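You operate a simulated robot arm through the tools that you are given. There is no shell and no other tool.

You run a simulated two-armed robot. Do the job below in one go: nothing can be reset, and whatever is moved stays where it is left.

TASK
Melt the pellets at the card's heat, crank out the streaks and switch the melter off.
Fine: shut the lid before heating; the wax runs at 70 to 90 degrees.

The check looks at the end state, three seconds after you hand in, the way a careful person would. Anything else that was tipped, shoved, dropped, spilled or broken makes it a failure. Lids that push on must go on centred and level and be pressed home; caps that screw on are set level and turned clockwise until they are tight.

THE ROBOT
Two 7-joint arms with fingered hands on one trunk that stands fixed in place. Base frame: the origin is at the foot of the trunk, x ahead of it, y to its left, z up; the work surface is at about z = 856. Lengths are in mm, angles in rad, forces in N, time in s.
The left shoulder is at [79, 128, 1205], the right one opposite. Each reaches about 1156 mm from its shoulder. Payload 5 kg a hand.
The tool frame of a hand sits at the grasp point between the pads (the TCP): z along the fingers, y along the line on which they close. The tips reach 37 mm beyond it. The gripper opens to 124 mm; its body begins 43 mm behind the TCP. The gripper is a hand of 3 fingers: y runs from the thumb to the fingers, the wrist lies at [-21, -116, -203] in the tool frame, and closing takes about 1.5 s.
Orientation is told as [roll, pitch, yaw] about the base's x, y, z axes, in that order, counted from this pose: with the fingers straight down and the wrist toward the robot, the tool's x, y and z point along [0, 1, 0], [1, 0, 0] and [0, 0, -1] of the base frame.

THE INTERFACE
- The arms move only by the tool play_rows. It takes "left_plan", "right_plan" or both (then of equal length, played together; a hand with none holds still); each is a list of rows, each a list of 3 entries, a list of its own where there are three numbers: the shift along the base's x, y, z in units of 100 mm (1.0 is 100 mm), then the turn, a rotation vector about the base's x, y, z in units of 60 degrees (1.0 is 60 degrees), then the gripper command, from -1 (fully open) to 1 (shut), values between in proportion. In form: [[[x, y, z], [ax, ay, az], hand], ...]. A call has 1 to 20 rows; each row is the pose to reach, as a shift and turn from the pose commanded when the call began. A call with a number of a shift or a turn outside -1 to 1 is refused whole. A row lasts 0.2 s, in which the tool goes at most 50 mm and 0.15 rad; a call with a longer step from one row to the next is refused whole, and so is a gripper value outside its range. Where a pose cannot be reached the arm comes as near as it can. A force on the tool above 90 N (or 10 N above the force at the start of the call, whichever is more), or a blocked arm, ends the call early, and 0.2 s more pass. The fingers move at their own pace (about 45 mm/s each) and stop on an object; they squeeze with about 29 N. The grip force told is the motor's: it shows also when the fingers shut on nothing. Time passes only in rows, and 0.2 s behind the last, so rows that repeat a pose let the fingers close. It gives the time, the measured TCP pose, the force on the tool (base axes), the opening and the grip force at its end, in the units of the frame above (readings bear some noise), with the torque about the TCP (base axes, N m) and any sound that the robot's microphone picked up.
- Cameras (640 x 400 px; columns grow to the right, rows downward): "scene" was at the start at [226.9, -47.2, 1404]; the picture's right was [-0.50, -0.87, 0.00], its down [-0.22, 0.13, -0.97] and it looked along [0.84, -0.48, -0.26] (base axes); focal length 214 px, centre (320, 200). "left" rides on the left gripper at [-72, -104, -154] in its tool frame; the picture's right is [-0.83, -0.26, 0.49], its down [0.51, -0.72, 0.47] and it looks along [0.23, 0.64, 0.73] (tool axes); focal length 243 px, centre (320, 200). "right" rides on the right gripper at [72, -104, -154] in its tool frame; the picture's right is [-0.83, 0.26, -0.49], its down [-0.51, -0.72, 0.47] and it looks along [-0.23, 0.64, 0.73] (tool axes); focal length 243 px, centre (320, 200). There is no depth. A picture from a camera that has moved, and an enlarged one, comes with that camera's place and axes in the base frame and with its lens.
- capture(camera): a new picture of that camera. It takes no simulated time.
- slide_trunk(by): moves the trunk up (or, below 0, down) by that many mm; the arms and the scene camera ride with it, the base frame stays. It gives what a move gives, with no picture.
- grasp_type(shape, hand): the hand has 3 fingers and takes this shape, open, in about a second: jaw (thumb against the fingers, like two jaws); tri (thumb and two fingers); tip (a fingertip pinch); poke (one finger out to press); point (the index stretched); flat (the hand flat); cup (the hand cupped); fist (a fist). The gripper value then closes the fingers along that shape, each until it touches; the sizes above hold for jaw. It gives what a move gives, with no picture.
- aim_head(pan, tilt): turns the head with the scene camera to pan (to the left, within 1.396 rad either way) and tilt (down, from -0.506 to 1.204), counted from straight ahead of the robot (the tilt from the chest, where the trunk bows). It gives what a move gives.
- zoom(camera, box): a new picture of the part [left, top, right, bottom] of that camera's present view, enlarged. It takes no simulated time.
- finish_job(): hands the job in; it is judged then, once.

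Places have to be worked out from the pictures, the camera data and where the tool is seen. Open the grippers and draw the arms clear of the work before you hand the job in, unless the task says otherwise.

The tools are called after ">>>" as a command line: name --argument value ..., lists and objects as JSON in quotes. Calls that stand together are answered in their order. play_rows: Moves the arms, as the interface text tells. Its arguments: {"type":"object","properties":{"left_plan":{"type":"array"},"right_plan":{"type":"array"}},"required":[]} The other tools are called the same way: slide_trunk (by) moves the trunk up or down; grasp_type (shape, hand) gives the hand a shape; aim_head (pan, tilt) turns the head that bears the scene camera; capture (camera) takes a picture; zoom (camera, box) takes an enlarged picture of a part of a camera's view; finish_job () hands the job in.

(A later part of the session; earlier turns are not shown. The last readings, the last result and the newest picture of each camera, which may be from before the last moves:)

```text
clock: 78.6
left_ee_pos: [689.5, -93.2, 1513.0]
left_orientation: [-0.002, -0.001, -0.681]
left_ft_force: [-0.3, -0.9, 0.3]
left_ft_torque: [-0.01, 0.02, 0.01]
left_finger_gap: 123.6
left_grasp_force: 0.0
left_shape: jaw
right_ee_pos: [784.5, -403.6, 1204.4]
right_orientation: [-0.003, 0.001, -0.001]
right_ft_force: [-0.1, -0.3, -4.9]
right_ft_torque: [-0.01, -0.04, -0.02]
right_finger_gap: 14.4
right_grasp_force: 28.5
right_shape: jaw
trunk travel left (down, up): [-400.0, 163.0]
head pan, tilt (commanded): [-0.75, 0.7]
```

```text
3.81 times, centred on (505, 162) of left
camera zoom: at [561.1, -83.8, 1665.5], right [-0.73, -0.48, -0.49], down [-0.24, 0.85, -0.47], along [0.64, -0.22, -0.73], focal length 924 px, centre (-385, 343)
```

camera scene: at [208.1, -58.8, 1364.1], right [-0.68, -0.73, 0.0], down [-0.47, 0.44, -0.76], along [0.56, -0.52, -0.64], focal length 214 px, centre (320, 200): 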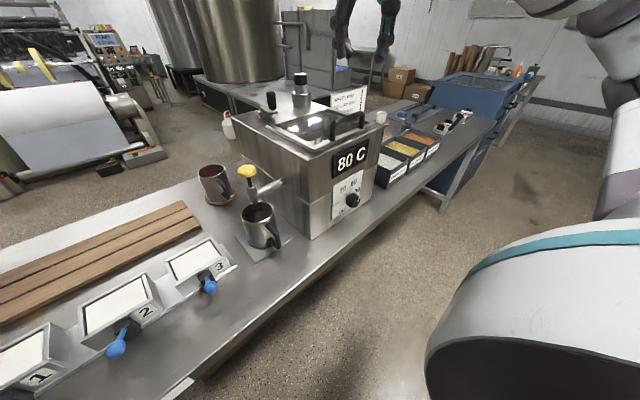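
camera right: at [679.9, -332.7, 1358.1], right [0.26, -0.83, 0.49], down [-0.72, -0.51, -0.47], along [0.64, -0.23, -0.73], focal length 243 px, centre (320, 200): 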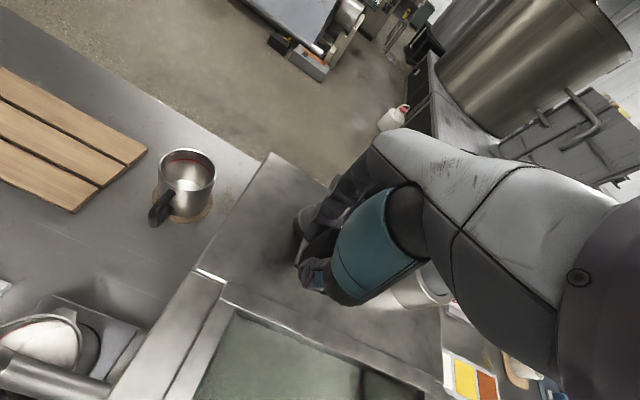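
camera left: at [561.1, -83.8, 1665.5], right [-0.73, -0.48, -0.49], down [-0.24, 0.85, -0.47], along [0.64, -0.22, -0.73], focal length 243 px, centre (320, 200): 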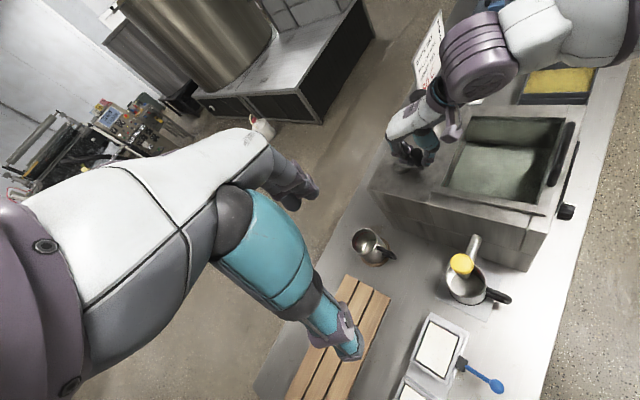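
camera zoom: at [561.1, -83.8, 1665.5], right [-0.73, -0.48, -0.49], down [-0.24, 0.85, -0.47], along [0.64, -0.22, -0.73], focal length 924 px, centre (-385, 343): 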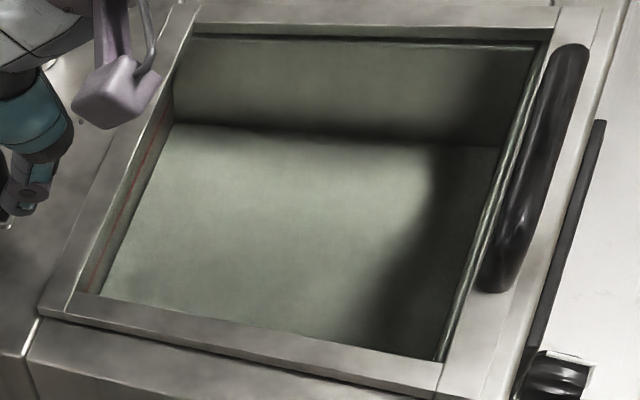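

Still uniform-looking; the crank turns smoothly. I add three more full turns.

>>> play_rows --right_plan '[[[0.03, 0.169, 0], [0, 0, 0], 1], [[0.116, 0.318, 0], [0, 0, 0], 1], [[0.248, 0.429, 0], [0, 0, 0], 1], [[0.409, 0.487, 0], [0, 0, 0], 1], [[0.581, 0.487, 0], [0, 0, 0], 1], [[0.743, 0.429, 0], [0, 0, 0], 1], [[0.874, 0.318, 0], [0, 0, 0], 1], [[0.96, 0.169, 0], [0, 0, 0], 1], [[0.99, 0, 0], [0, 0, 0], 1], [[0.96, -0.169, 0], [0, 0, 0], 1], [[0.874, -0.318, 0], [0, 0, 0], 1], [[0.743, -0.429, 0], [0, 0, 0], 1], [[0.581, -0.487, 0], [0, 0, 0], 1], [[0.409, -0.487, 0], [0, 0, 0], 1], [[0.248, -0.429, 0], [0, 0, 0], 1], [[0.116, -0.318, 0], [0, 0, 0], 1], [[0.03, -0.169, 0], [0, 0, 0], 1], [[0, 0, 0], [0, 0, 0], 1]]'

>>> play_rows --right_plan '[[[0.03, 0.169, 0], [0, 0, 0], 1], [[0.116, 0.318, 0], [0, 0, 0], 1], [[0.248, 0.429, 0], [0, 0, 0], 1], [[0.409, 0.487, 0], [0, 0, 0], 1], [[0.581, 0.487, 0], [0, 0, 0], 1], [[0.743, 0.429, 0], [0, 0, 0], 1], [[0.874, 0.318, 0], [0, 0, 0], 1], [[0.96, 0.169, 0], [0, 0, 0], 1], [[0.99, 0, 0], [0, 0, 0], 1], [[0.96, -0.169, 0], [0, 0, 0], 1], [[0.874, -0.318, 0], [0, 0, 0], 1], [[0.743, -0.429, 0], [0, 0, 0], 1], [[0.581, -0.487, 0], [0, 0, 0], 1], [[0.409, -0.487, 0], [0, 0, 0], 1], [[0.248, -0.429, 0], [0, 0, 0], 1], [[0.116, -0.318, 0], [0, 0, 0], 1], [[0.03, -0.169, 0], [0, 0, 0], 1], [[0, 0, 0], [0, 0, 0], 1]]'

>>> play_rows --right_plan '[[[0.03, 0.169, 0], [0, 0, 0], 1], [[0.116, 0.318, 0], [0, 0, 0], 1], [[0.248, 0.429, 0], [0, 0, 0], 1], [[0.409, 0.487, 0], [0, 0, 0], 1], [[0.581, 0.487, 0], [0, 0, 0], 1], [[0.743, 0.429, 0], [0, 0, 0], 1], [[0.874, 0.318, 0], [0, 0, 0], 1], [[0.96, 0.169, 0], [0, 0, 0], 1], [[0.99, 0, 0], [0, 0, 0], 1], [[0.96, -0.169, 0], [0, 0, 0], 1], [[0.874, -0.318, 0], [0, 0, 0], 1], [[0.743, -0.429, 0], [0, 0, 0], 1], [[0.581, -0.487, 0], [0, 0, 0], 1], [[0.409, -0.487, 0], [0, 0, 0], 1], [[0.248, -0.429, 0], [0, 0, 0], 1], [[0.116, -0.318, 0], [0, 0, 0], 1], [[0.03, -0.169, 0], [0, 0, 0], 1], [[0, 0, 0], [0, 0, 0], 1]]'

>>> zoom --camera "left" --box '[440, 110, 570, 215]'

>>> zoom --camera "scene" --box '[230, 50, 380, 220]'

```text
clock: 82.4
left_ee_pos: [687.0, -93.2, 1512.8]
left_orientation: [0.0, -0.001, -0.681]
left_ft_force: [0.7, 0.9, -0.1]
left_ft_torque: [-0.02, 0.0, 0.0]
left_finger_gap: 123.6
left_grasp_force: 0.1
left_shape: jaw
right_ee_pos: [784.2, -404.3, 1204.8]
right_orientation: [-0.001, -0.001, -0.001]
right_ft_force: [-3.8, -0.7, -4.0]
right_ft_torque: [-0.04, 0.02, -0.03]
right_finger_gap: 14.5
right_grasp_force: 28.8
right_shape: jaw
trunk travel left (down, up): [-400.0, 163.0]
head pan, tilt (commanded): [-0.75, 0.7]
```

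```text
clock: 86.2
left_ee_pos: [689.1, -94.1, 1512.3]
left_orientation: [-0.001, 0.003, -0.682]
left_ft_force: [-0.4, 0.0, 0.0]
left_ft_torque: [-0.02, 0.04, 0.01]
left_finger_gap: 123.7
left_grasp_force: 0.0
left_shape: jaw
right_ee_pos: [784.5, -405.5, 1204.3]
right_orientation: [-0.002, 0.002, -0.001]
right_ft_force: [-4.4, -0.1, -13.0]
right_ft_torque: [-0.02, 0.06, 0.0]
right_finger_gap: 14.1
right_grasp_force: 29.0
right_shape: jaw
trunk travel left (down, up): [-400.0, 163.0]
head pan, tilt (commanded): [-0.75, 0.7]
```

```text
clock: 90.0
left_ee_pos: [687.9, -93.5, 1513.0]
left_orientation: [-0.003, 0.001, -0.681]
left_ft_force: [1.6, 0.6, -0.1]
left_ft_torque: [-0.01, 0.0, -0.01]
left_finger_gap: 123.7
left_grasp_force: 0.2
left_shape: jaw
right_ee_pos: [784.2, -404.0, 1204.4]
right_orientation: [0.0, 0.0, -0.001]
right_ft_force: [-0.3, 0.0, -5.1]
right_ft_torque: [-0.08, -0.05, 0.01]
right_finger_gap: 14.4
right_grasp_force: 28.8
right_shape: jaw
trunk travel left (down, up): [-400.0, 163.0]
head pan, tilt (commanded): [-0.75, 0.7]
```

```text
3.81 times, centred on (505, 162) of left
camera zoom: at [561.0, -83.8, 1665.6], right [-0.73, -0.48, -0.49], down [-0.24, 0.85, -0.47], along [0.64, -0.22, -0.73], focal length 924 px, centre (-385, 343)
```

zoom: 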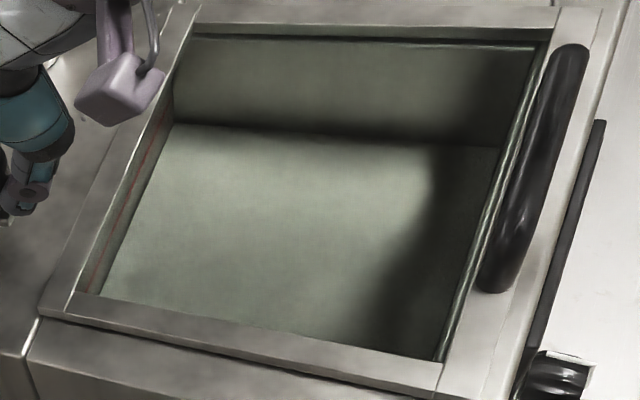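

```text
2.35 times, centred on (305, 135) of scene
camera zoom: at [209.4, -58.0, 1363.9], right [-0.68, -0.73, 0.0], down [-0.47, 0.44, -0.76], along [0.56, -0.52, -0.64], focal length 505 px, centre (355, 353)
```

zoom: 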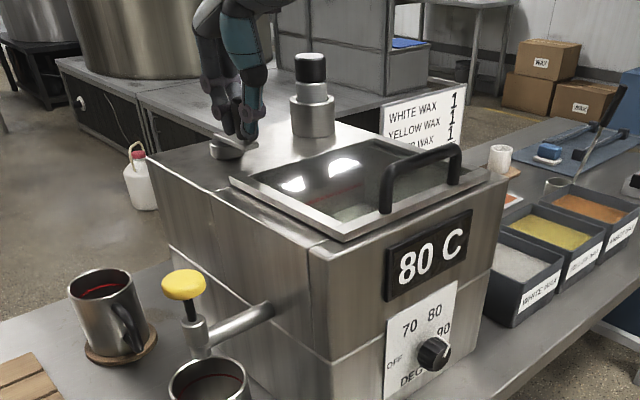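

The display is steady at 80 C and six turns are done. I add four more to be sure, then will inspect the wax from closer above.

>>> play_rows --right_plan '[[[0.03, 0.169, 0], [0, 0, 0], 1], [[0.116, 0.318, 0], [0, 0, 0], 1], [[0.248, 0.429, 0], [0, 0, 0], 1], [[0.409, 0.487, 0], [0, 0, 0], 1], [[0.581, 0.487, 0], [0, 0, 0], 1], [[0.743, 0.429, 0], [0, 0, 0], 1], [[0.874, 0.318, 0], [0, 0, 0], 1], [[0.96, 0.169, 0], [0, 0, 0], 1], [[0.99, 0, 0], [0, 0, 0], 1], [[0.96, -0.169, 0], [0, 0, 0], 1], [[0.874, -0.318, 0], [0, 0, 0], 1], [[0.743, -0.429, 0], [0, 0, 0], 1], [[0.581, -0.487, 0], [0, 0, 0], 1], [[0.409, -0.487, 0], [0, 0, 0], 1], [[0.248, -0.429, 0], [0, 0, 0], 1], [[0.116, -0.318, 0], [0, 0, 0], 1], [[0.03, -0.169, 0], [0, 0, 0], 1], [[0, 0, 0], [0, 0, 0], 1]]'

>>> play_rows --right_plan '[[[0.03, 0.169, 0], [0, 0, 0], 1], [[0.116, 0.318, 0], [0, 0, 0], 1], [[0.248, 0.429, 0], [0, 0, 0], 1], [[0.409, 0.487, 0], [0, 0, 0], 1], [[0.581, 0.487, 0], [0, 0, 0], 1], [[0.743, 0.429, 0], [0, 0, 0], 1], [[0.874, 0.318, 0], [0, 0, 0], 1], [[0.96, 0.169, 0], [0, 0, 0], 1], [[0.99, 0, 0], [0, 0, 0], 1], [[0.96, -0.169, 0], [0, 0, 0], 1], [[0.874, -0.318, 0], [0, 0, 0], 1], [[0.743, -0.429, 0], [0, 0, 0], 1], [[0.581, -0.487, 0], [0, 0, 0], 1], [[0.409, -0.487, 0], [0, 0, 0], 1], [[0.248, -0.429, 0], [0, 0, 0], 1], [[0.116, -0.318, 0], [0, 0, 0], 1], [[0.03, -0.169, 0], [0, 0, 0], 1], [[0, 0, 0], [0, 0, 0], 1]]'

>>> play_rows --right_plan '[[[0.03, 0.169, 0], [0, 0, 0], 1], [[0.116, 0.318, 0], [0, 0, 0], 1], [[0.248, 0.429, 0], [0, 0, 0], 1], [[0.409, 0.487, 0], [0, 0, 0], 1], [[0.581, 0.487, 0], [0, 0, 0], 1], [[0.743, 0.429, 0], [0, 0, 0], 1], [[0.874, 0.318, 0], [0, 0, 0], 1], [[0.96, 0.169, 0], [0, 0, 0], 1], [[0.99, 0, 0], [0, 0, 0], 1], [[0.96, -0.169, 0], [0, 0, 0], 1], [[0.874, -0.318, 0], [0, 0, 0], 1], [[0.743, -0.429, 0], [0, 0, 0], 1], [[0.581, -0.487, 0], [0, 0, 0], 1], [[0.409, -0.487, 0], [0, 0, 0], 1], [[0.248, -0.429, 0], [0, 0, 0], 1], [[0.116, -0.318, 0], [0, 0, 0], 1], [[0.03, -0.169, 0], [0, 0, 0], 1], [[0, 0, 0], [0, 0, 0], 1]]'

>>> play_rows --right_plan '[[[0.03, 0.169, 0], [0, 0, 0], 1], [[0.116, 0.318, 0], [0, 0, 0], 1], [[0.248, 0.429, 0], [0, 0, 0], 1], [[0.409, 0.487, 0], [0, 0, 0], 1], [[0.581, 0.487, 0], [0, 0, 0], 1], [[0.743, 0.429, 0], [0, 0, 0], 1], [[0.874, 0.318, 0], [0, 0, 0], 1], [[0.96, 0.169, 0], [0, 0, 0], 1], [[0.99, 0, 0], [0, 0, 0], 1]]'

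>>> zoom --camera "scene" --box '[230, 50, 380, 220]'

>>> capture --camera "right"

```text
clock: 93.8
left_ee_pos: [688.1, -92.8, 1513.5]
left_orientation: [0.001, -0.001, -0.68]
left_ft_force: [1.0, 0.2, 0.6]
left_ft_torque: [-0.02, -0.04, 0.0]
left_finger_gap: 123.7
left_grasp_force: 0.1
left_shape: jaw
right_ee_pos: [784.6, -404.7, 1203.5]
right_orientation: [-0.003, -0.001, -0.001]
right_ft_force: [-3.9, -0.9, -2.4]
right_ft_torque: [-0.03, 0.04, -0.01]
right_finger_gap: 14.5
right_grasp_force: 28.8
right_shape: jaw
trunk travel left (down, up): [-400.0, 163.0]
head pan, tilt (commanded): [-0.75, 0.7]
```

```text
clock: 97.6
left_ee_pos: [687.8, -93.4, 1513.7]
left_orientation: [0.0, -0.001, -0.682]
left_ft_force: [-0.1, -0.9, 0.1]
left_ft_torque: [0.0, 0.02, 0.01]
left_finger_gap: 123.5
left_grasp_force: 0.1
left_shape: jaw
right_ee_pos: [783.3, -405.1, 1204.1]
right_orientation: [-0.002, -0.002, 0.0]
right_ft_force: [0.4, -0.3, 3.6]
right_ft_torque: [-0.04, -0.05, 0.0]
right_finger_gap: 14.6
right_grasp_force: 28.9
right_shape: jaw
trunk travel left (down, up): [-400.0, 163.0]
head pan, tilt (commanded): [-0.75, 0.7]
```

```text
clock: 101.4
left_ee_pos: [688.7, -93.6, 1512.1]
left_orientation: [-0.003, 0.001, -0.681]
left_ft_force: [0.6, 0.3, -0.4]
left_ft_torque: [-0.02, -0.01, 0.02]
left_finger_gap: 123.7
left_grasp_force: 0.1
left_shape: jaw
right_ee_pos: [784.2, -404.5, 1203.4]
right_orientation: [-0.001, -0.001, 0.0]
right_ft_force: [-2.3, 0.2, -11.5]
right_ft_torque: [-0.08, 0.07, -0.02]
right_finger_gap: 14.5
right_grasp_force: 28.8
right_shape: jaw
trunk travel left (down, up): [-400.0, 163.0]
head pan, tilt (commanded): [-0.75, 0.7]
```

```text
clock: 103.4
left_ee_pos: [688.4, -95.1, 1512.3]
left_orientation: [0.0, 0.002, -0.683]
left_ft_force: [-0.1, -0.2, 0.1]
left_ft_torque: [0.0, -0.02, -0.01]
left_finger_gap: 123.6
left_grasp_force: 0.1
left_shape: jaw
right_ee_pos: [883.4, -406.6, 1204.0]
right_orientation: [0.0, -0.003, 0.0]
right_ft_force: [6.1, -0.7, -10.9]
right_ft_torque: [-0.01, -0.27, 0.0]
right_finger_gap: 13.8
right_grasp_force: 28.9
right_shape: jaw
trunk travel left (down, up): [-400.0, 163.0]
head pan, tilt (commanded): [-0.75, 0.7]
```

```text
2.35 times, centred on (305, 135) of scene
camera zoom: at [209.6, -59.7, 1363.8], right [-0.68, -0.73, 0.0], down [-0.47, 0.44, -0.76], along [0.56, -0.52, -0.65], focal length 505 px, centre (355, 353)
```

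zoom: 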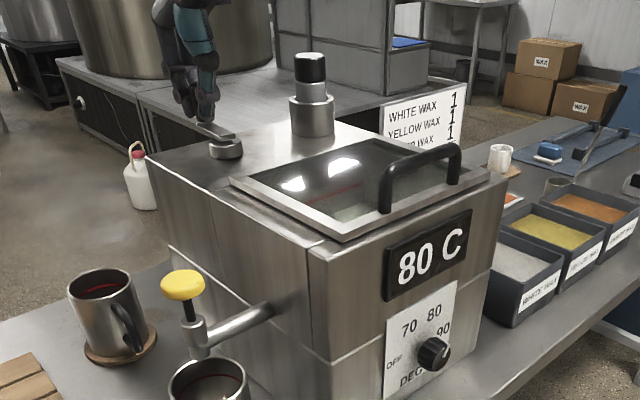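

```text
taken
camera right: at [778.5, -333.6, 1357.9], right [0.26, -0.83, 0.49], down [-0.72, -0.51, -0.47], along [0.64, -0.23, -0.73], focal length 243 px, centre (320, 200)
```

right: 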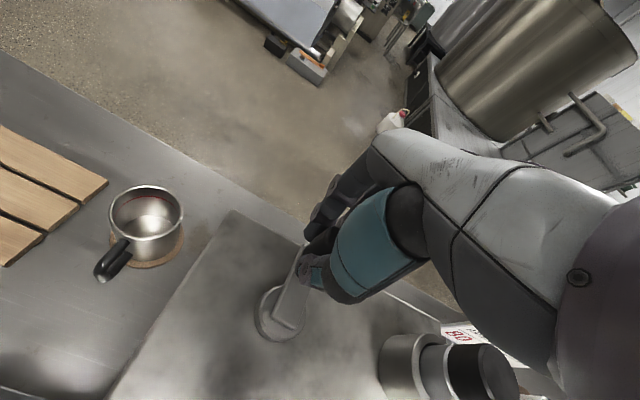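

The arm follows (crank now pointing away, 9½ turns). I finish the tenth turn and release the knob.

>>> play_rows --right_plan '[[[-0.03, -0.169, 0], [0, 0, 0], 1], [[-0.116, -0.318, 0], [0, 0, 0], 1], [[-0.247, -0.429, 0], [0, 0, 0], 1], [[-0.409, -0.487, 0], [0, 0, 0], 1], [[-0.581, -0.487, 0], [0, 0, 0], 1], [[-0.743, -0.429, 0], [0, 0, 0], 1], [[-0.874, -0.318, 0], [0, 0, 0], 1], [[-0.96, -0.169, 0], [0, 0, 0], 1], [[-0.99, 0, 0], [0, 0, 0], 1], [[-0.99, 0, 0], [0, 0, 0], 1], [[-0.99, 0, 0], [0, 0, 0], 0.3], [[-0.99, 0, 0], [0, 0, 0], -0.1], [[-0.99, 0, 0], [0, 0, 0], -0.1], [[-0.99, 0, 0], [0, 0, 0], -0.1], [[-0.99, 0, 0.3], [0, 0, 0], -0.1], [[-0.99, 0, 0.6], [0, 0, 0], -0.1], [[-0.99, 0, 1.0], [0, 0, 0], -0.1]]'

>>> play_rows --right_plan '[[[-0.2, -0.3, 0.2], [0, 0, 0], -0.1], [[-0.4, -0.6, 0.4], [0, 0, 0], -0.1], [[-0.6, -0.9, 0.4], [0, 0, 0], -0.1], [[-0.8, -1.0, 0.4], [0, 0, 0], -0.1], [[-0.8, -1.0, 0.4], [0, 0, 0], -0.1]]'

>>> capture --camera "right"

>>> zoom --camera "right" --box '[60, 200, 320, 400]'

>>> zoom --camera "left" --box '[360, 60, 600, 240]'

```text
clock: 107.0
left_ee_pos: [685.7, -93.7, 1513.4]
left_orientation: [-0.001, -0.002, -0.679]
left_ft_force: [0.1, -0.2, 1.1]
left_ft_torque: [-0.04, 0.01, 0.02]
left_finger_gap: 123.4
left_grasp_force: 0.0
left_shape: jaw
right_ee_pos: [784.1, -404.0, 1306.4]
right_orientation: [0.0, -0.003, -0.001]
right_ft_force: [0.3, 0.1, 0.4]
right_ft_torque: [-0.03, -0.01, -0.01]
right_finger_gap: 67.8
right_grasp_force: 0.1
right_shape: jaw
trunk travel left (down, up): [-400.0, 163.0]
head pan, tilt (commanded): [-0.75, 0.7]
```

```text
clock: 108.2
left_ee_pos: [687.0, -93.4, 1513.4]
left_orientation: [0.0, 0.0, -0.681]
left_ft_force: [-0.1, 0.2, -0.3]
left_ft_torque: [-0.06, 0.0, 0.0]
left_finger_gap: 123.6
left_grasp_force: 0.1
left_shape: jaw
right_ee_pos: [704.6, -503.0, 1346.8]
right_orientation: [-0.001, -0.002, 0.0]
right_ft_force: [0.9, 0.1, -0.9]
right_ft_torque: [0.01, -0.02, -0.01]
right_finger_gap: 67.7
right_grasp_force: 0.0
right_shape: jaw
trunk travel left (down, up): [-400.0, 163.0]
head pan, tilt (commanded): [-0.75, 0.7]
```

```text
taken
camera right: at [599.7, -430.1, 1499.8], right [0.26, -0.83, 0.49], down [-0.72, -0.51, -0.47], along [0.64, -0.23, -0.73], focal length 243 px, centre (320, 200)
```

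right: 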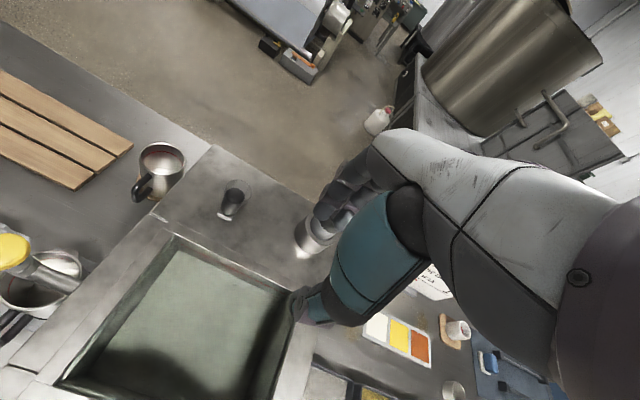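

```text
2.00 times, centred on (190, 300) of right
camera zoom: at [599.7, -430.1, 1499.8], right [0.26, -0.83, 0.49], down [-0.72, -0.51, -0.47], along [0.64, -0.23, -0.73], focal length 485 px, centre (580, 0)
```

zoom: 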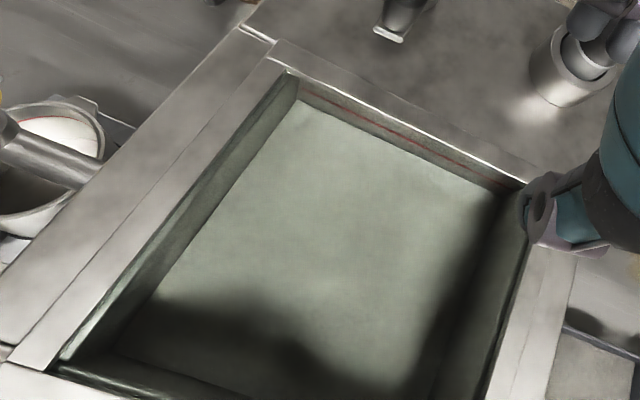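

```text
2.22 times, centred on (480, 150) of left
camera zoom: at [559.3, -83.1, 1666.3], right [-0.73, -0.48, -0.49], down [-0.24, 0.85, -0.47], along [0.64, -0.22, -0.73], focal length 539 px, centre (-36, 311)
```

zoom: 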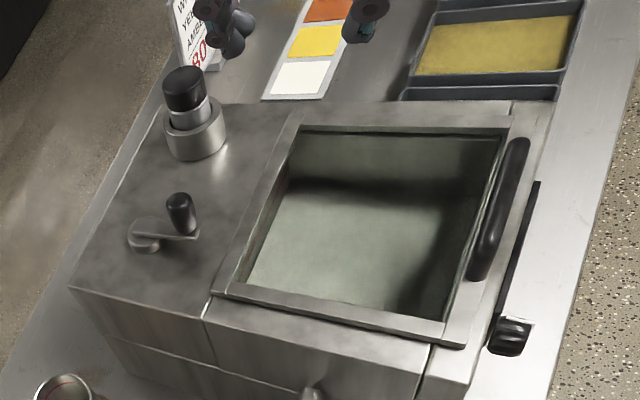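

The melt looks uniform with no streaks or pellets left. Now to switch off: I bring the right hand back in front of the melter by the known path and rotate it to point forward.

>>> play_rows --right_plan '[[[-0.3, 0.07, 0], [0, 0, 0], -0.1], [[-0.6, 0.14, 0], [0, 0, 0], -0.1], [[-0.9, 0.2, 0], [0, 0, 0], -0.1]]'

>>> play_rows --right_plan '[[[-0.3, 0.07, 0], [0, 0, 0], -0.1], [[-0.6, 0.14, 0], [0, 0, 0], -0.1], [[-0.9, 0.2, 0], [0, 0, 0], -0.1]]'

>>> play_rows --right_plan '[[[-0.1, -0.05, -0.1], [-0.07, -0.07, 0.07], -0.1], [[-0.2, -0.1, -0.25], [-0.15, -0.15, 0.15], -0.1], [[-0.3, -0.15, -0.4], [-0.23, -0.23, 0.23], -0.1], [[-0.4, -0.2, -0.55], [-0.31, -0.31, 0.31], -0.1], [[-0.5, -0.25, -0.7], [-0.38, -0.38, 0.38], -0.1], [[-0.6, -0.3, -0.85], [-0.45, -0.45, 0.45], -0.1], [[-0.7, -0.35, -1.0], [-0.52, -0.52, 0.52], -0.1], [[-0.7, -0.35, -1.0], [-0.5774, -0.5774, 0.5774], -0.1], [[-0.7, -0.35, -1.0], [-0.5774, -0.5774, 0.5774], -0.1]]'

>>> capture --camera "scene"

```text
clock: 109.0
left_ee_pos: [687.0, -94.8, 1514.0]
left_orientation: [-0.001, 0.0, -0.681]
left_ft_force: [-0.4, -0.1, 0.0]
left_ft_torque: [0.01, 0.0, -0.02]
left_finger_gap: 123.6
left_grasp_force: 0.0
left_shape: jaw
right_ee_pos: [614.5, -484.0, 1343.8]
right_orientation: [0.0, -0.001, 0.001]
right_ft_force: [-0.5, -0.2, -0.1]
right_ft_torque: [-0.01, -0.05, 0.0]
right_finger_gap: 67.9
right_grasp_force: 0.1
right_shape: jaw
trunk travel left (down, up): [-400.0, 163.0]
head pan, tilt (commanded): [-0.75, 0.7]
```

```text
clock: 109.8
left_ee_pos: [686.0, -94.4, 1513.9]
left_orientation: [0.001, -0.001, -0.682]
left_ft_force: [-0.2, 0.6, 0.1]
left_ft_torque: [0.02, 0.02, 0.03]
left_finger_gap: 123.7
left_grasp_force: 0.0
left_shape: jaw
right_ee_pos: [524.2, -463.6, 1346.9]
right_orientation: [-0.001, -0.002, 0.0]
right_ft_force: [-0.5, 0.2, -0.1]
right_ft_torque: [0.02, -0.01, -0.01]
right_finger_gap: 67.8
right_grasp_force: 0.1
right_shape: jaw
trunk travel left (down, up): [-400.0, 163.0]
head pan, tilt (commanded): [-0.75, 0.7]
```

```text
clock: 111.8
left_ee_pos: [686.0, -93.2, 1512.9]
left_orientation: [-0.002, 0.002, -0.682]
left_ft_force: [0.9, 0.8, -0.5]
left_ft_torque: [-0.03, 0.01, 0.01]
left_finger_gap: 123.6
left_grasp_force: 0.1
left_shape: jaw
right_ee_pos: [452.6, -500.4, 1244.9]
right_orientation: [-0.789, -0.34, 0.787]
right_ft_force: [-0.8, 0.4, -0.1]
right_ft_torque: [-0.05, -0.01, -0.02]
right_finger_gap: 68.0
right_grasp_force: 0.0
right_shape: jaw
trunk travel left (down, up): [-400.0, 163.0]
head pan, tilt (commanded): [-0.75, 0.7]
```

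```text
taken
camera scene: at [208.1, -58.2, 1364.1], right [-0.68, -0.73, 0.0], down [-0.47, 0.44, -0.77], along [0.56, -0.52, -0.64], focal length 214 px, centre (320, 200)
```

scene: 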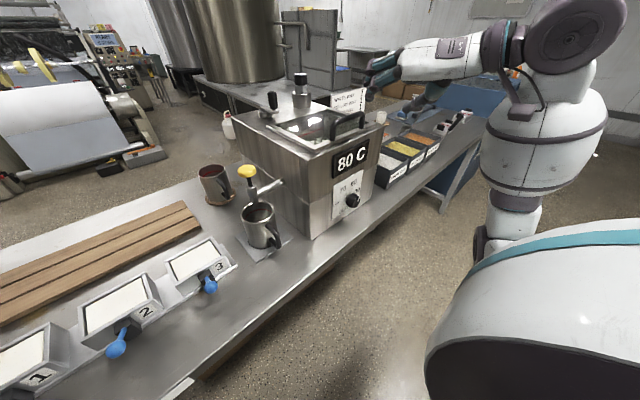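

Everything stands as before and the hand is halfway rotated. I finish the rotation, then go down to dial height.

>>> play_rows --right_plan '[[[-0.1, 0.05, -0.15], [-0.07, -0.07, 0.07], -0.1], [[-0.2, 0.1, -0.3], [-0.15, -0.15, 0.15], -0.1], [[-0.3, 0.15, -0.45], [-0.23, -0.23, 0.23], -0.1], [[-0.4, 0.2, -0.6], [-0.31, -0.31, 0.31], -0.1], [[-0.5, 0.25, -0.75], [-0.38, -0.38, 0.38], -0.1], [[-0.5, 0.3, -0.85], [-0.45, -0.45, 0.45], -0.1], [[-0.5, 0.32, -1.0], [-0.52, -0.52, 0.52], -0.1], [[-0.5, 0.32, -1.0], [-0.5774, -0.5774, 0.5774], -0.1], [[-0.5, 0.32, -1.0], [-0.5774, -0.5774, 0.5774], -0.1]]'

>>> play_rows --right_plan '[[[0, 0, -0.35], [0, 0, 0], -0.1], [[0, 0, -0.7], [0, 0, 0], -0.1], [[0, 0, -1.0], [0, 0, 0], -0.1], [[0, 0, -1.0], [0, 0, 0], -0.1]]'

```text
clock: 113.8
left_ee_pos: [686.4, -94.3, 1513.0]
left_orientation: [0.0, -0.001, -0.68]
left_ft_force: [0.8, -0.1, -0.4]
left_ft_torque: [-0.01, -0.01, 0.0]
left_finger_gap: 123.7
left_grasp_force: 0.1
left_shape: jaw
right_ee_pos: [404.5, -467.2, 1144.6]
right_orientation: [-1.573, 0.003, 1.573]
right_ft_force: [0.4, 0.1, 0.0]
right_ft_torque: [-0.02, -0.01, -0.01]
right_finger_gap: 67.9
right_grasp_force: 0.1
right_shape: jaw
trunk travel left (down, up): [-400.0, 163.0]
head pan, tilt (commanded): [-0.75, 0.7]
```

```text
clock: 114.8
left_ee_pos: [687.8, -93.0, 1514.4]
left_orientation: [0.001, -0.001, -0.679]
left_ft_force: [0.4, 0.2, -0.2]
left_ft_torque: [-0.04, -0.01, -0.03]
left_finger_gap: 123.6
left_grasp_force: 0.1
left_shape: jaw
right_ee_pos: [404.0, -467.2, 1044.1]
right_orientation: [-1.571, 0.001, 1.573]
right_ft_force: [0.7, -0.3, 0.6]
right_ft_torque: [-0.01, 0.0, 0.02]
right_finger_gap: 68.0
right_grasp_force: 0.0
right_shape: jaw
trunk travel left (down, up): [-400.0, 163.0]
head pan, tilt (commanded): [-0.75, 0.7]
```

At (404,-467,1044), pointing forward. I go down to z≈942 and then forward around the knob.

>>> play_rows --right_plan '[[[0, 0.015, -0.35], [0, 0, 0], -0.1], [[0, 0.015, -0.7], [0, 0, 0], -0.1], [[0, 0.015, -1.0], [0, 0, 0], -0.1], [[0, 0.015, -1.0], [0, 0, 0], -0.1]]'

>>> zoom --camera "scene" --box '[310, 150, 410, 250]'

>>> play_rows --right_plan '[[[0.2, 0, -0.015], [0, 0, 0], -0.1], [[0.4, 0, -0.015], [0, 0, 0], -0.1], [[0.6, 0, -0.015], [0, 0, 0], -0.1], [[0.81, 0, -0.015], [0, 0, 0], -0.1], [[0.81, 0, -0.015], [0, 0, 0], -0.1]]'

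>>> zoom --camera "scene" --box '[310, 150, 410, 250]'

>>> zoom --camera "right" --box '[200, 150, 400, 350]'

```text
clock: 115.8
left_ee_pos: [688.3, -94.5, 1514.4]
left_orientation: [0.001, -0.001, -0.681]
left_ft_force: [-0.1, 0.2, -0.9]
left_ft_torque: [0.0, -0.04, -0.05]
left_finger_gap: 123.7
left_grasp_force: 0.1
left_shape: jaw
right_ee_pos: [404.1, -465.2, 942.6]
right_orientation: [-1.572, 0.001, 1.573]
right_ft_force: [0.3, 0.4, -0.1]
right_ft_torque: [0.02, 0.01, 0.0]
right_finger_gap: 67.9
right_grasp_force: 0.0
right_shape: jaw
trunk travel left (down, up): [-400.0, 163.0]
head pan, tilt (commanded): [-0.75, 0.7]
```

```text
4.00 times, centred on (360, 200) of scene
camera zoom: at [208.1, -58.4, 1364.1], right [-0.68, -0.73, 0.0], down [-0.47, 0.44, -0.76], along [0.56, -0.52, -0.64], focal length 858 px, centre (160, 200)
```

zoom: 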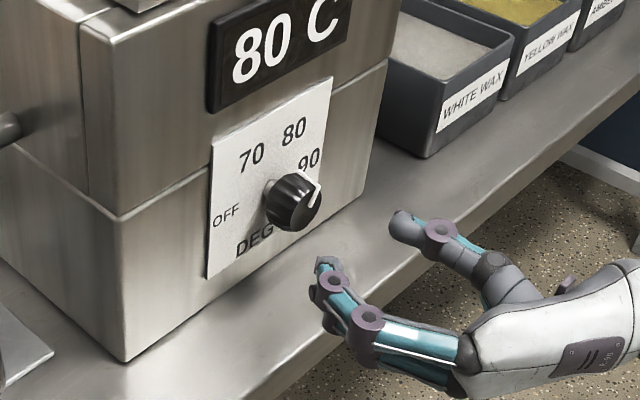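

```text
clock: 117.0
left_ee_pos: [686.6, -92.5, 1512.9]
left_orientation: [0.001, 0.001, -0.68]
left_ft_force: [-0.7, 0.4, -0.1]
left_ft_torque: [-0.01, -0.02, -0.04]
left_finger_gap: 123.8
left_grasp_force: 0.1
left_shape: jaw
right_ee_pos: [485.5, -465.0, 943.8]
right_orientation: [-1.573, 0.002, 1.574]
right_ft_force: [-0.6, 1.2, 0.2]
right_ft_torque: [0.03, 0.0, 0.0]
right_finger_gap: 67.7
right_grasp_force: 0.1
right_shape: jaw
trunk travel left (down, up): [-400.0, 163.0]
head pan, tilt (commanded): [-0.75, 0.7]
```

```text
4.00 times, centred on (360, 200) of scene
camera zoom: at [207.6, -58.2, 1364.2], right [-0.68, -0.73, 0.0], down [-0.47, 0.44, -0.77], along [0.56, -0.52, -0.64], focal length 858 px, centre (160, 200)
```

zoom: 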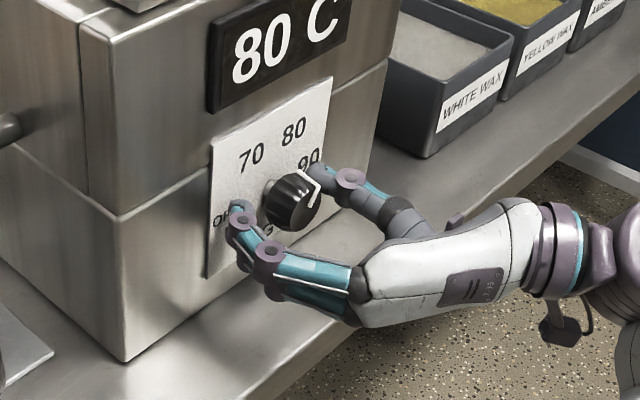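

```text
2.00 times, centred on (300, 250) of right
camera zoom: at [331.2, -570.2, 870.2], right [-0.49, 0.26, 0.83], down [0.47, -0.72, 0.51], along [0.73, 0.64, 0.23], focal length 485 px, centre (360, 100)
```

zoom: 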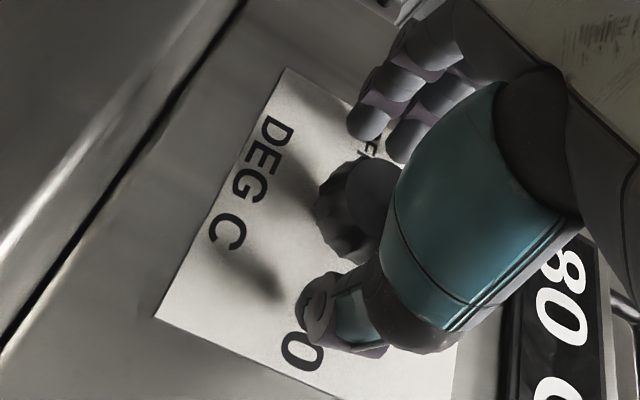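

The jaw straddles the knob without contact. I close, then turn 60° counter-clockwise.

>>> play_rows --right_plan '[[[0, 0, 0], [0, 0, 0], 0.3], [[0, 0, 0], [0, 0, 0], 1], [[0, 0, 0], [0, 0, 0], 1], [[0, 0, 0], [0, 0, 0], 1], [[0, 0, 0], [0, 0, 0], 1], [[0, 0, 0], [-0.125, 0, 0], 1], [[0, 0, 0], [-0.25, 0, 0], 1], [[0, 0, 0], [-0.375, 0, 0], 1], [[0, 0, 0], [-0.5, 0, 0], 1], [[0, 0, 0], [-0.625, 0, 0], 1], [[0, 0, 0], [-0.75, 0, 0], 1], [[0, 0, 0], [-0.875, 0, 0], 1], [[0, 0, 0], [-1.0, 0, 0], 1], [[0, 0, 0], [-1.0, 0, 0], 1]]'

>>> zoom --camera "scene" --box '[310, 150, 410, 250]'

```text
clock: 120.0
left_ee_pos: [687.0, -95.7, 1514.7]
left_orientation: [0.0, 0.002, -0.68]
left_ft_force: [0.1, -0.2, -1.0]
left_ft_torque: [-0.01, -0.01, 0.0]
left_finger_gap: 123.7
left_grasp_force: 0.0
left_shape: jaw
right_ee_pos: [485.5, -468.3, 942.2]
right_orientation: [-1.568, 1.048, 1.578]
right_ft_force: [-0.8, -10.7, -10.6]
right_ft_torque: [0.02, 0.31, -0.26]
right_finger_gap: 32.8
right_grasp_force: 29.4
right_shape: jaw
trunk travel left (down, up): [-400.0, 163.0]
head pan, tilt (commanded): [-0.75, 0.7]
```

```text
4.00 times, centred on (360, 200) of scene
camera zoom: at [208.6, -60.5, 1363.9], right [-0.68, -0.73, 0.0], down [-0.47, 0.44, -0.76], along [0.56, -0.52, -0.65], focal length 858 px, centre (160, 200)
```

zoom: 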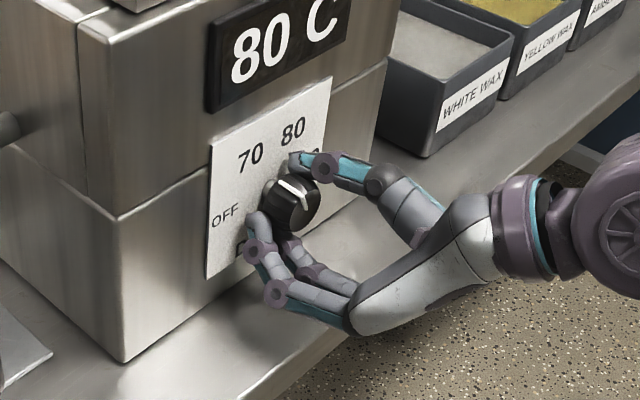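

Pointer is near 70. I release, rotate the open hand back 60° and regrip for the last 60°.

>>> play_rows --right_plan '[[[0, -0.01, 0], [0, 0, 0], 0.3], [[0, -0.02, -0.01], [0, 0, 0], -0.1], [[0, -0.02, -0.01], [0, 0, 0], -0.1], [[0, -0.02, -0.01], [0, 0, 0], -0.1], [[0, -0.02, -0.01], [0.125, 0, 0], -0.1], [[0, -0.02, -0.01], [0.25, 0, 0], -0.1], [[0, -0.02, -0.01], [0.375, 0, 0], -0.1], [[0, -0.02, -0.01], [0.5, 0, 0], -0.1], [[0, -0.02, -0.01], [0.625, 0, 0], -0.1], [[0, -0.02, -0.01], [0.75, 0, 0], -0.1], [[0, -0.02, -0.01], [0.875, 0, 0], -0.1], [[0, -0.02, -0.01], [1.0, 0, 0], -0.1], [[0, -0.02, -0.01], [1.0, 0, 0], 0.3], [[0, -0.02, -0.01], [1.0, 0, 0], 1], [[0, -0.02, -0.01], [1.0, 0, 0], 1], [[0, -0.02, -0.01], [1.0, 0, 0], 1], [[0, -0.02, -0.01], [1.0, 0, 0], 1]]'

>>> zoom --camera "scene" --box '[310, 150, 410, 250]'

>>> play_rows --right_plan '[[[0, 0, 0], [-0.125, 0, 0], 1], [[0, 0, 0], [-0.25, 0, 0], 1], [[0, 0, 0], [-0.375, 0, 0], 1], [[0, 0, 0], [-0.5, 0, 0], 1], [[0, 0, 0], [-0.625, 0, 0], 1], [[0, 0, 0], [-0.75, 0, 0], 1], [[0, 0, 0], [-0.875, 0, 0], 1], [[0, 0, 0], [-1.0, 0, 0], 1], [[0, 0, 0], [-1.0, 0, 0], 1]]'

>>> zoom --camera "scene" --box '[310, 150, 410, 250]'

```text
clock: 123.6
left_ee_pos: [686.8, -94.3, 1514.1]
left_orientation: [0.0, 0.0, -0.679]
left_ft_force: [0.5, -0.4, -0.2]
left_ft_torque: [0.0, -0.02, 0.04]
left_finger_gap: 123.6
left_grasp_force: 0.0
left_shape: jaw
right_ee_pos: [484.1, -467.8, 942.9]
right_orientation: [-1.57, 0.001, 1.573]
right_ft_force: [2.6, -1.1, 0.5]
right_ft_torque: [0.01, 0.01, 0.0]
right_finger_gap: 33.1
right_grasp_force: 28.4
right_shape: jaw
trunk travel left (down, up): [-400.0, 163.0]
head pan, tilt (commanded): [-0.75, 0.7]
```

```text
4.00 times, centred on (360, 200) of scene
camera zoom: at [208.3, -58.5, 1364.1], right [-0.68, -0.73, 0.0], down [-0.47, 0.44, -0.76], along [0.56, -0.52, -0.64], focal length 858 px, centre (160, 200)
```

zoom: 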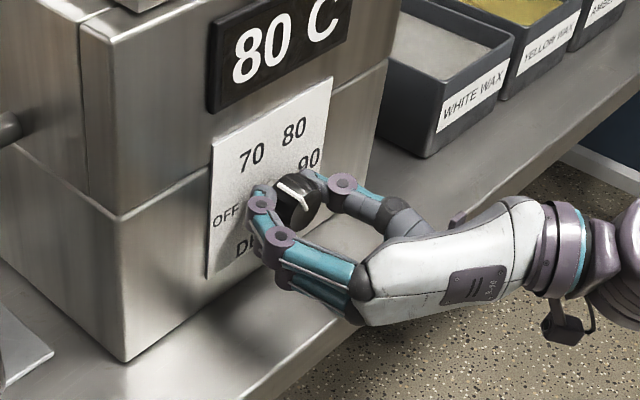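

```text
clock: 125.6
left_ee_pos: [686.9, -94.5, 1513.4]
left_orientation: [0.0, 0.001, -0.681]
left_ft_force: [-0.5, -0.1, 0.7]
left_ft_torque: [-0.03, 0.0, 0.01]
left_finger_gap: 124.1
left_grasp_force: 0.0
left_shape: jaw
right_ee_pos: [485.5, -468.3, 941.9]
right_orientation: [-1.568, 1.05, 1.574]
right_ft_force: [3.5, -12.9, 5.0]
right_ft_torque: [-0.02, -0.28, -0.38]
right_finger_gap: 32.6
right_grasp_force: 28.9
right_shape: jaw
trunk travel left (down, up): [-400.0, 163.0]
head pan, tilt (commanded): [-0.75, 0.7]
```

```text
4.00 times, centred on (360, 200) of scene
camera zoom: at [208.1, -59.7, 1364.1], right [-0.68, -0.73, 0.0], down [-0.47, 0.44, -0.76], along [0.56, -0.52, -0.64], focal length 858 px, centre (160, 200)
```

zoom: 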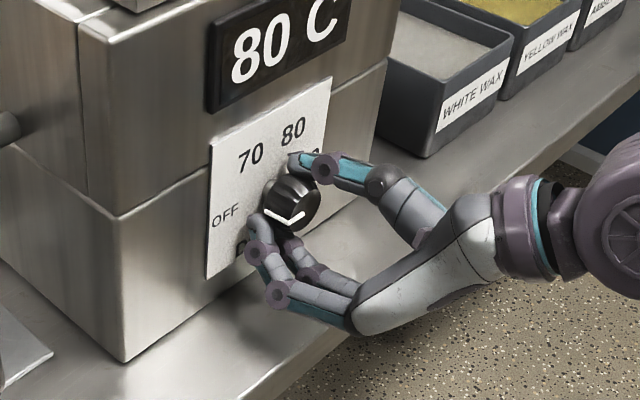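

The pointer looks back at OFF as at the start. I release, back off and compare the pointer with the first picture.

>>> play_rows --right_plan '[[[0, 0, 0], [0, 0, 0], 0.3], [[0, 0, 0], [0, 0, 0], -0.1], [[0, 0, 0], [0, 0, 0], -0.1], [[0, 0, 0], [0, 0, 0], -0.1], [[-0.2, 0, 0], [0, 0, 0], -0.1], [[-0.4, 0, 0], [0, 0, 0], -0.1], [[-0.56, 0, 0], [0, 0, 0], -0.1], [[-0.56, 0, 0], [0, 0, 0], -0.1]]'

>>> zoom --camera "scene" --box '[310, 150, 410, 250]'

>>> zoom --camera "right" --box '[230, 220, 350, 320]'

```text
clock: 127.4
left_ee_pos: [687.2, -94.6, 1513.7]
left_orientation: [0.001, 0.0, -0.68]
left_ft_force: [0.0, -0.3, -0.2]
left_ft_torque: [-0.02, -0.01, -0.03]
left_finger_gap: 123.7
left_grasp_force: 0.0
left_shape: jaw
right_ee_pos: [428.8, -467.8, 942.1]
right_orientation: [-1.569, 1.047, 1.574]
right_ft_force: [0.1, -0.5, -0.6]
right_ft_torque: [0.02, 0.0, 0.0]
right_finger_gap: 67.8
right_grasp_force: 0.1
right_shape: jaw
trunk travel left (down, up): [-400.0, 163.0]
head pan, tilt (commanded): [-0.75, 0.7]
```

```text
4.00 times, centred on (360, 200) of scene
camera zoom: at [208.3, -58.6, 1364.1], right [-0.68, -0.73, 0.0], down [-0.47, 0.44, -0.76], along [0.56, -0.52, -0.64], focal length 858 px, centre (160, 200)
```

zoom: 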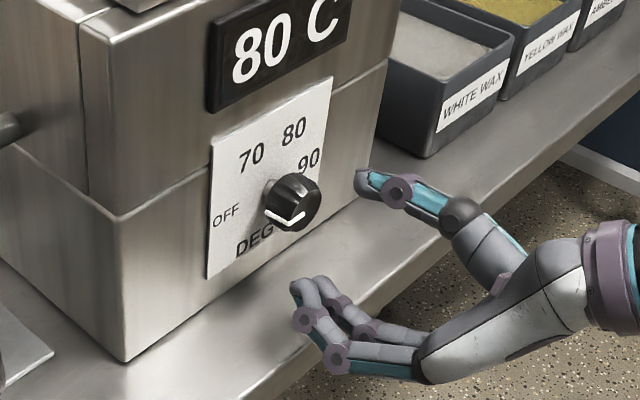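

```text
4.00 times, centred on (290, 270) of right
camera zoom: at [274.6, -582.7, 996.4], right [-0.49, 0.85, 0.19], down [0.47, 0.08, 0.88], along [0.73, 0.52, -0.44], focal length 970 px, centre (440, -80)
```

zoom: 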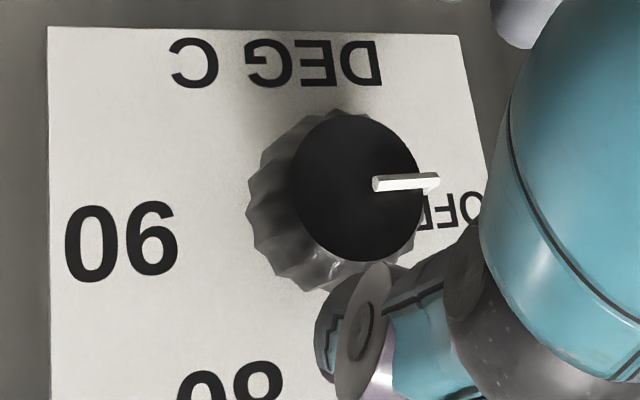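

The pointer lies exactly as in the first OFF picture. I withdraw the hand upward (rolling it back) and watch whether the display starts to fall.

>>> play_rows --right_plan '[[[-0.1, 0, 0], [0.05, 0, 0], -0.1], [[-0.2, 0, 0], [0.18, 0, 0], -0.1], [[-0.24, 0, 0.1], [0.31, 0, 0], -0.1], [[-0.24, 0, 0.25], [0.44, 0, 0], -0.1], [[-0.24, 0, 0.4], [0.57, 0, 0], -0.1], [[-0.24, 0, 0.6], [0.7, 0, 0], -0.1], [[-0.24, 0, 0.8], [0.83, 0, 0], -0.1], [[-0.24, 0, 1.0], [0.96, 0, 0], -0.1], [[-0.24, 0, 1.0], [1.0, 0, 0], -0.1]]'

>>> play_rows --right_plan '[[[0, 0, 0.35], [0, 0, 0], -0.1], [[0, 0, 0.7], [0, 0, 0], -0.1], [[0, 0, 1.0], [0, 0, 0], -0.1], [[0, 0, 1.0], [0, 0, 0], -0.1]]'

>>> zoom --camera "scene" --box '[230, 80, 430, 240]'

```text
clock: 129.4
left_ee_pos: [686.8, -93.1, 1513.7]
left_orientation: [0.0, 0.002, -0.682]
left_ft_force: [-0.4, 0.7, 0.1]
left_ft_torque: [-0.01, -0.03, -0.01]
left_finger_gap: 123.8
left_grasp_force: 0.0
left_shape: jaw
right_ee_pos: [404.2, -467.0, 1042.1]
right_orientation: [-1.57, 0.0, 1.572]
right_ft_force: [-0.2, -0.2, -0.1]
right_ft_torque: [-0.02, 0.0, -0.05]
right_finger_gap: 67.9
right_grasp_force: 0.1
right_shape: jaw
trunk travel left (down, up): [-400.0, 163.0]
head pan, tilt (commanded): [-0.75, 0.7]
```

```text
clock: 130.4
left_ee_pos: [687.3, -93.7, 1513.5]
left_orientation: [0.0, -0.001, -0.681]
left_ft_force: [1.2, 0.1, 0.7]
left_ft_torque: [-0.04, 0.02, -0.01]
left_finger_gap: 123.6
left_grasp_force: 0.1
left_shape: jaw
right_ee_pos: [406.0, -468.3, 1142.6]
right_orientation: [-1.571, -0.001, 1.574]
right_ft_force: [0.0, 1.0, 0.1]
right_ft_torque: [-0.03, -0.01, 0.0]
right_finger_gap: 67.8
right_grasp_force: 0.0
right_shape: jaw
trunk travel left (down, up): [-400.0, 163.0]
head pan, tilt (commanded): [-0.75, 0.7]
```

```text
2.50 times, centred on (330, 160) of scene
camera zoom: at [208.0, -58.4, 1364.1], right [-0.68, -0.73, 0.0], down [-0.47, 0.44, -0.77], along [0.56, -0.52, -0.64], focal length 536 px, centre (295, 300)
```

zoom: 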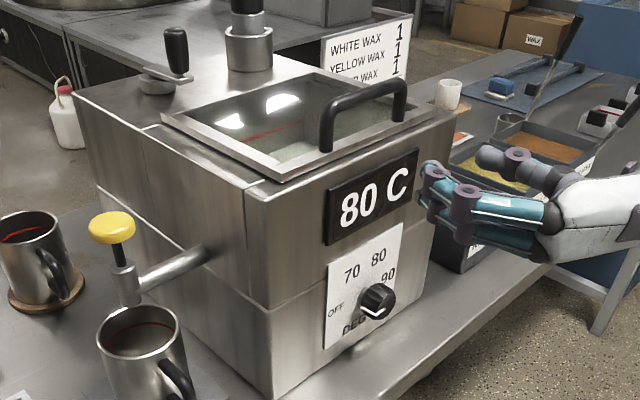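

Display still 80 C; cooling may be slow. I continue withdrawing and will check again.

>>> play_rows --right_plan '[[[0.15, -0.05, 0.2], [0, 0, 0], -0.1], [[0.3, -0.1, 0.35], [0.07, 0.07, -0.07], -0.1], [[0.4, -0.15, 0.5], [0.15, 0.15, -0.15], -0.1], [[0.5, -0.2, 0.65], [0.23, 0.23, -0.23], -0.1], [[0.5, -0.25, 0.8], [0.31, 0.31, -0.31], -0.1], [[0.5, -0.3, 0.9], [0.38, 0.38, -0.38], -0.1], [[0.5, -0.3, 1.0], [0.45, 0.45, -0.45], -0.1], [[0.5, -0.3, 1.0], [0.52, 0.52, -0.52], -0.1], [[0.5, -0.3, 1.0], [0.5774, 0.5774, -0.5774], -0.1]]'

>>> play_rows --right_plan '[[[0.1, -0.05, 0.15], [0.07, 0.07, -0.07], -0.3], [[0.2, -0.1, 0.3], [0.15, 0.15, -0.15], -0.5], [[0.3, -0.15, 0.45], [0.23, 0.23, -0.23], -0.7], [[0.4, -0.2, 0.6], [0.31, 0.31, -0.31], -1], [[0.5, -0.25, 0.75], [0.38, 0.38, -0.38], -1], [[0.6, -0.3, 0.85], [0.45, 0.45, -0.45], -1], [[0.7, -0.35, 1.0], [0.52, 0.52, -0.52], -1], [[0.7, -0.35, 1.0], [0.5774, 0.5774, -0.5774], -1], [[0.7, -0.35, 1.0], [0.5774, 0.5774, -0.5774], -1]]'

>>> play_rows --right_plan '[[[0, -0.2, 0.35], [0, 0, 0], -1], [[0, -0.4, 0.7], [0, 0, 0], -1], [[0, -0.6, 1.0], [0, 0, 0], -1], [[0, -0.7, 1.0], [0, 0, 0], -1], [[0, -0.7, 1.0], [0, 0, 0], -1]]'

>>> capture --camera "scene"

>>> zoom --camera "scene" --box '[230, 80, 430, 240]'

```text
clock: 132.4
left_ee_pos: [687.7, -93.8, 1514.2]
left_orientation: [0.0, -0.001, -0.682]
left_ft_force: [-0.4, 0.2, 0.7]
left_ft_torque: [-0.04, 0.03, 0.0]
left_finger_gap: 123.6
left_grasp_force: 0.0
left_shape: jaw
right_ee_pos: [455.2, -497.1, 1242.6]
right_orientation: [-0.786, -0.341, 0.786]
right_ft_force: [0.4, 0.3, 0.9]
right_ft_torque: [0.03, 0.0, 0.03]
right_finger_gap: 67.8
right_grasp_force: 0.0
right_shape: jaw
trunk travel left (down, up): [-400.0, 163.0]
head pan, tilt (commanded): [-0.75, 0.7]
```

```text
clock: 134.4
left_ee_pos: [686.7, -93.8, 1512.0]
left_orientation: [0.0, 0.0, -0.681]
left_ft_force: [0.5, 0.3, -0.5]
left_ft_torque: [0.02, -0.01, 0.0]
left_finger_gap: 123.7
left_grasp_force: 0.0
left_shape: jaw
right_ee_pos: [524.8, -533.2, 1343.0]
right_orientation: [0.0, 0.001, 0.0]
right_ft_force: [-0.2, -0.1, -0.6]
right_ft_torque: [-0.03, -0.02, 0.02]
right_finger_gap: 123.6
right_grasp_force: 0.0
right_shape: jaw
trunk travel left (down, up): [-400.0, 163.0]
head pan, tilt (commanded): [-0.75, 0.7]
```

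```text
clock: 135.6
left_ee_pos: [686.4, -94.5, 1513.9]
left_orientation: [-0.001, 0.0, -0.681]
left_ft_force: [0.3, -0.2, 0.0]
left_ft_torque: [-0.03, -0.02, 0.01]
left_finger_gap: 123.5
left_grasp_force: 0.1
left_shape: jaw
right_ee_pos: [525.1, -601.6, 1444.6]
right_orientation: [-0.002, -0.001, 0.0]
right_ft_force: [-0.1, -0.2, -0.4]
right_ft_torque: [-0.05, 0.01, 0.06]
right_finger_gap: 124.1
right_grasp_force: 0.0
right_shape: jaw
trunk travel left (down, up): [-400.0, 163.0]
head pan, tilt (commanded): [-0.75, 0.7]
```

```text
taken
camera scene: at [208.1, -58.4, 1364.1], right [-0.68, -0.73, 0.0], down [-0.47, 0.44, -0.76], along [0.56, -0.52, -0.64], focal length 214 px, centre (320, 200)
```

scene: 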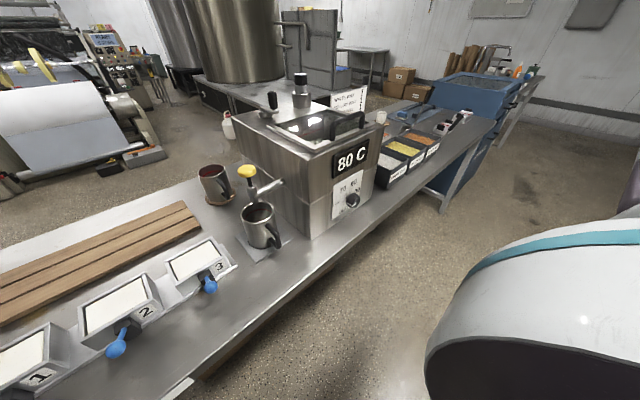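

```text
2.50 times, centred on (330, 160) of scene
camera zoom: at [208.1, -58.4, 1364.1], right [-0.68, -0.73, 0.0], down [-0.47, 0.44, -0.76], along [0.56, -0.52, -0.64], focal length 536 px, centre (295, 300)
```

zoom: 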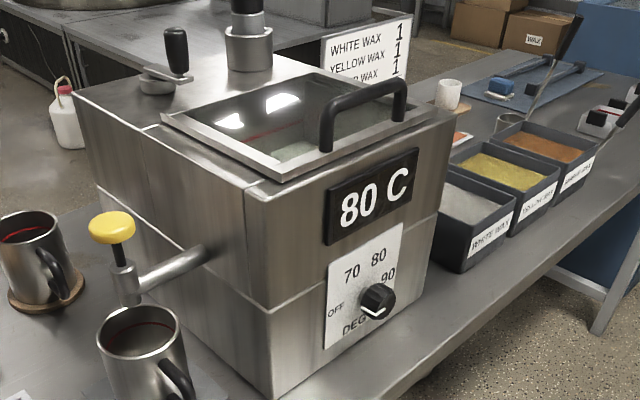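

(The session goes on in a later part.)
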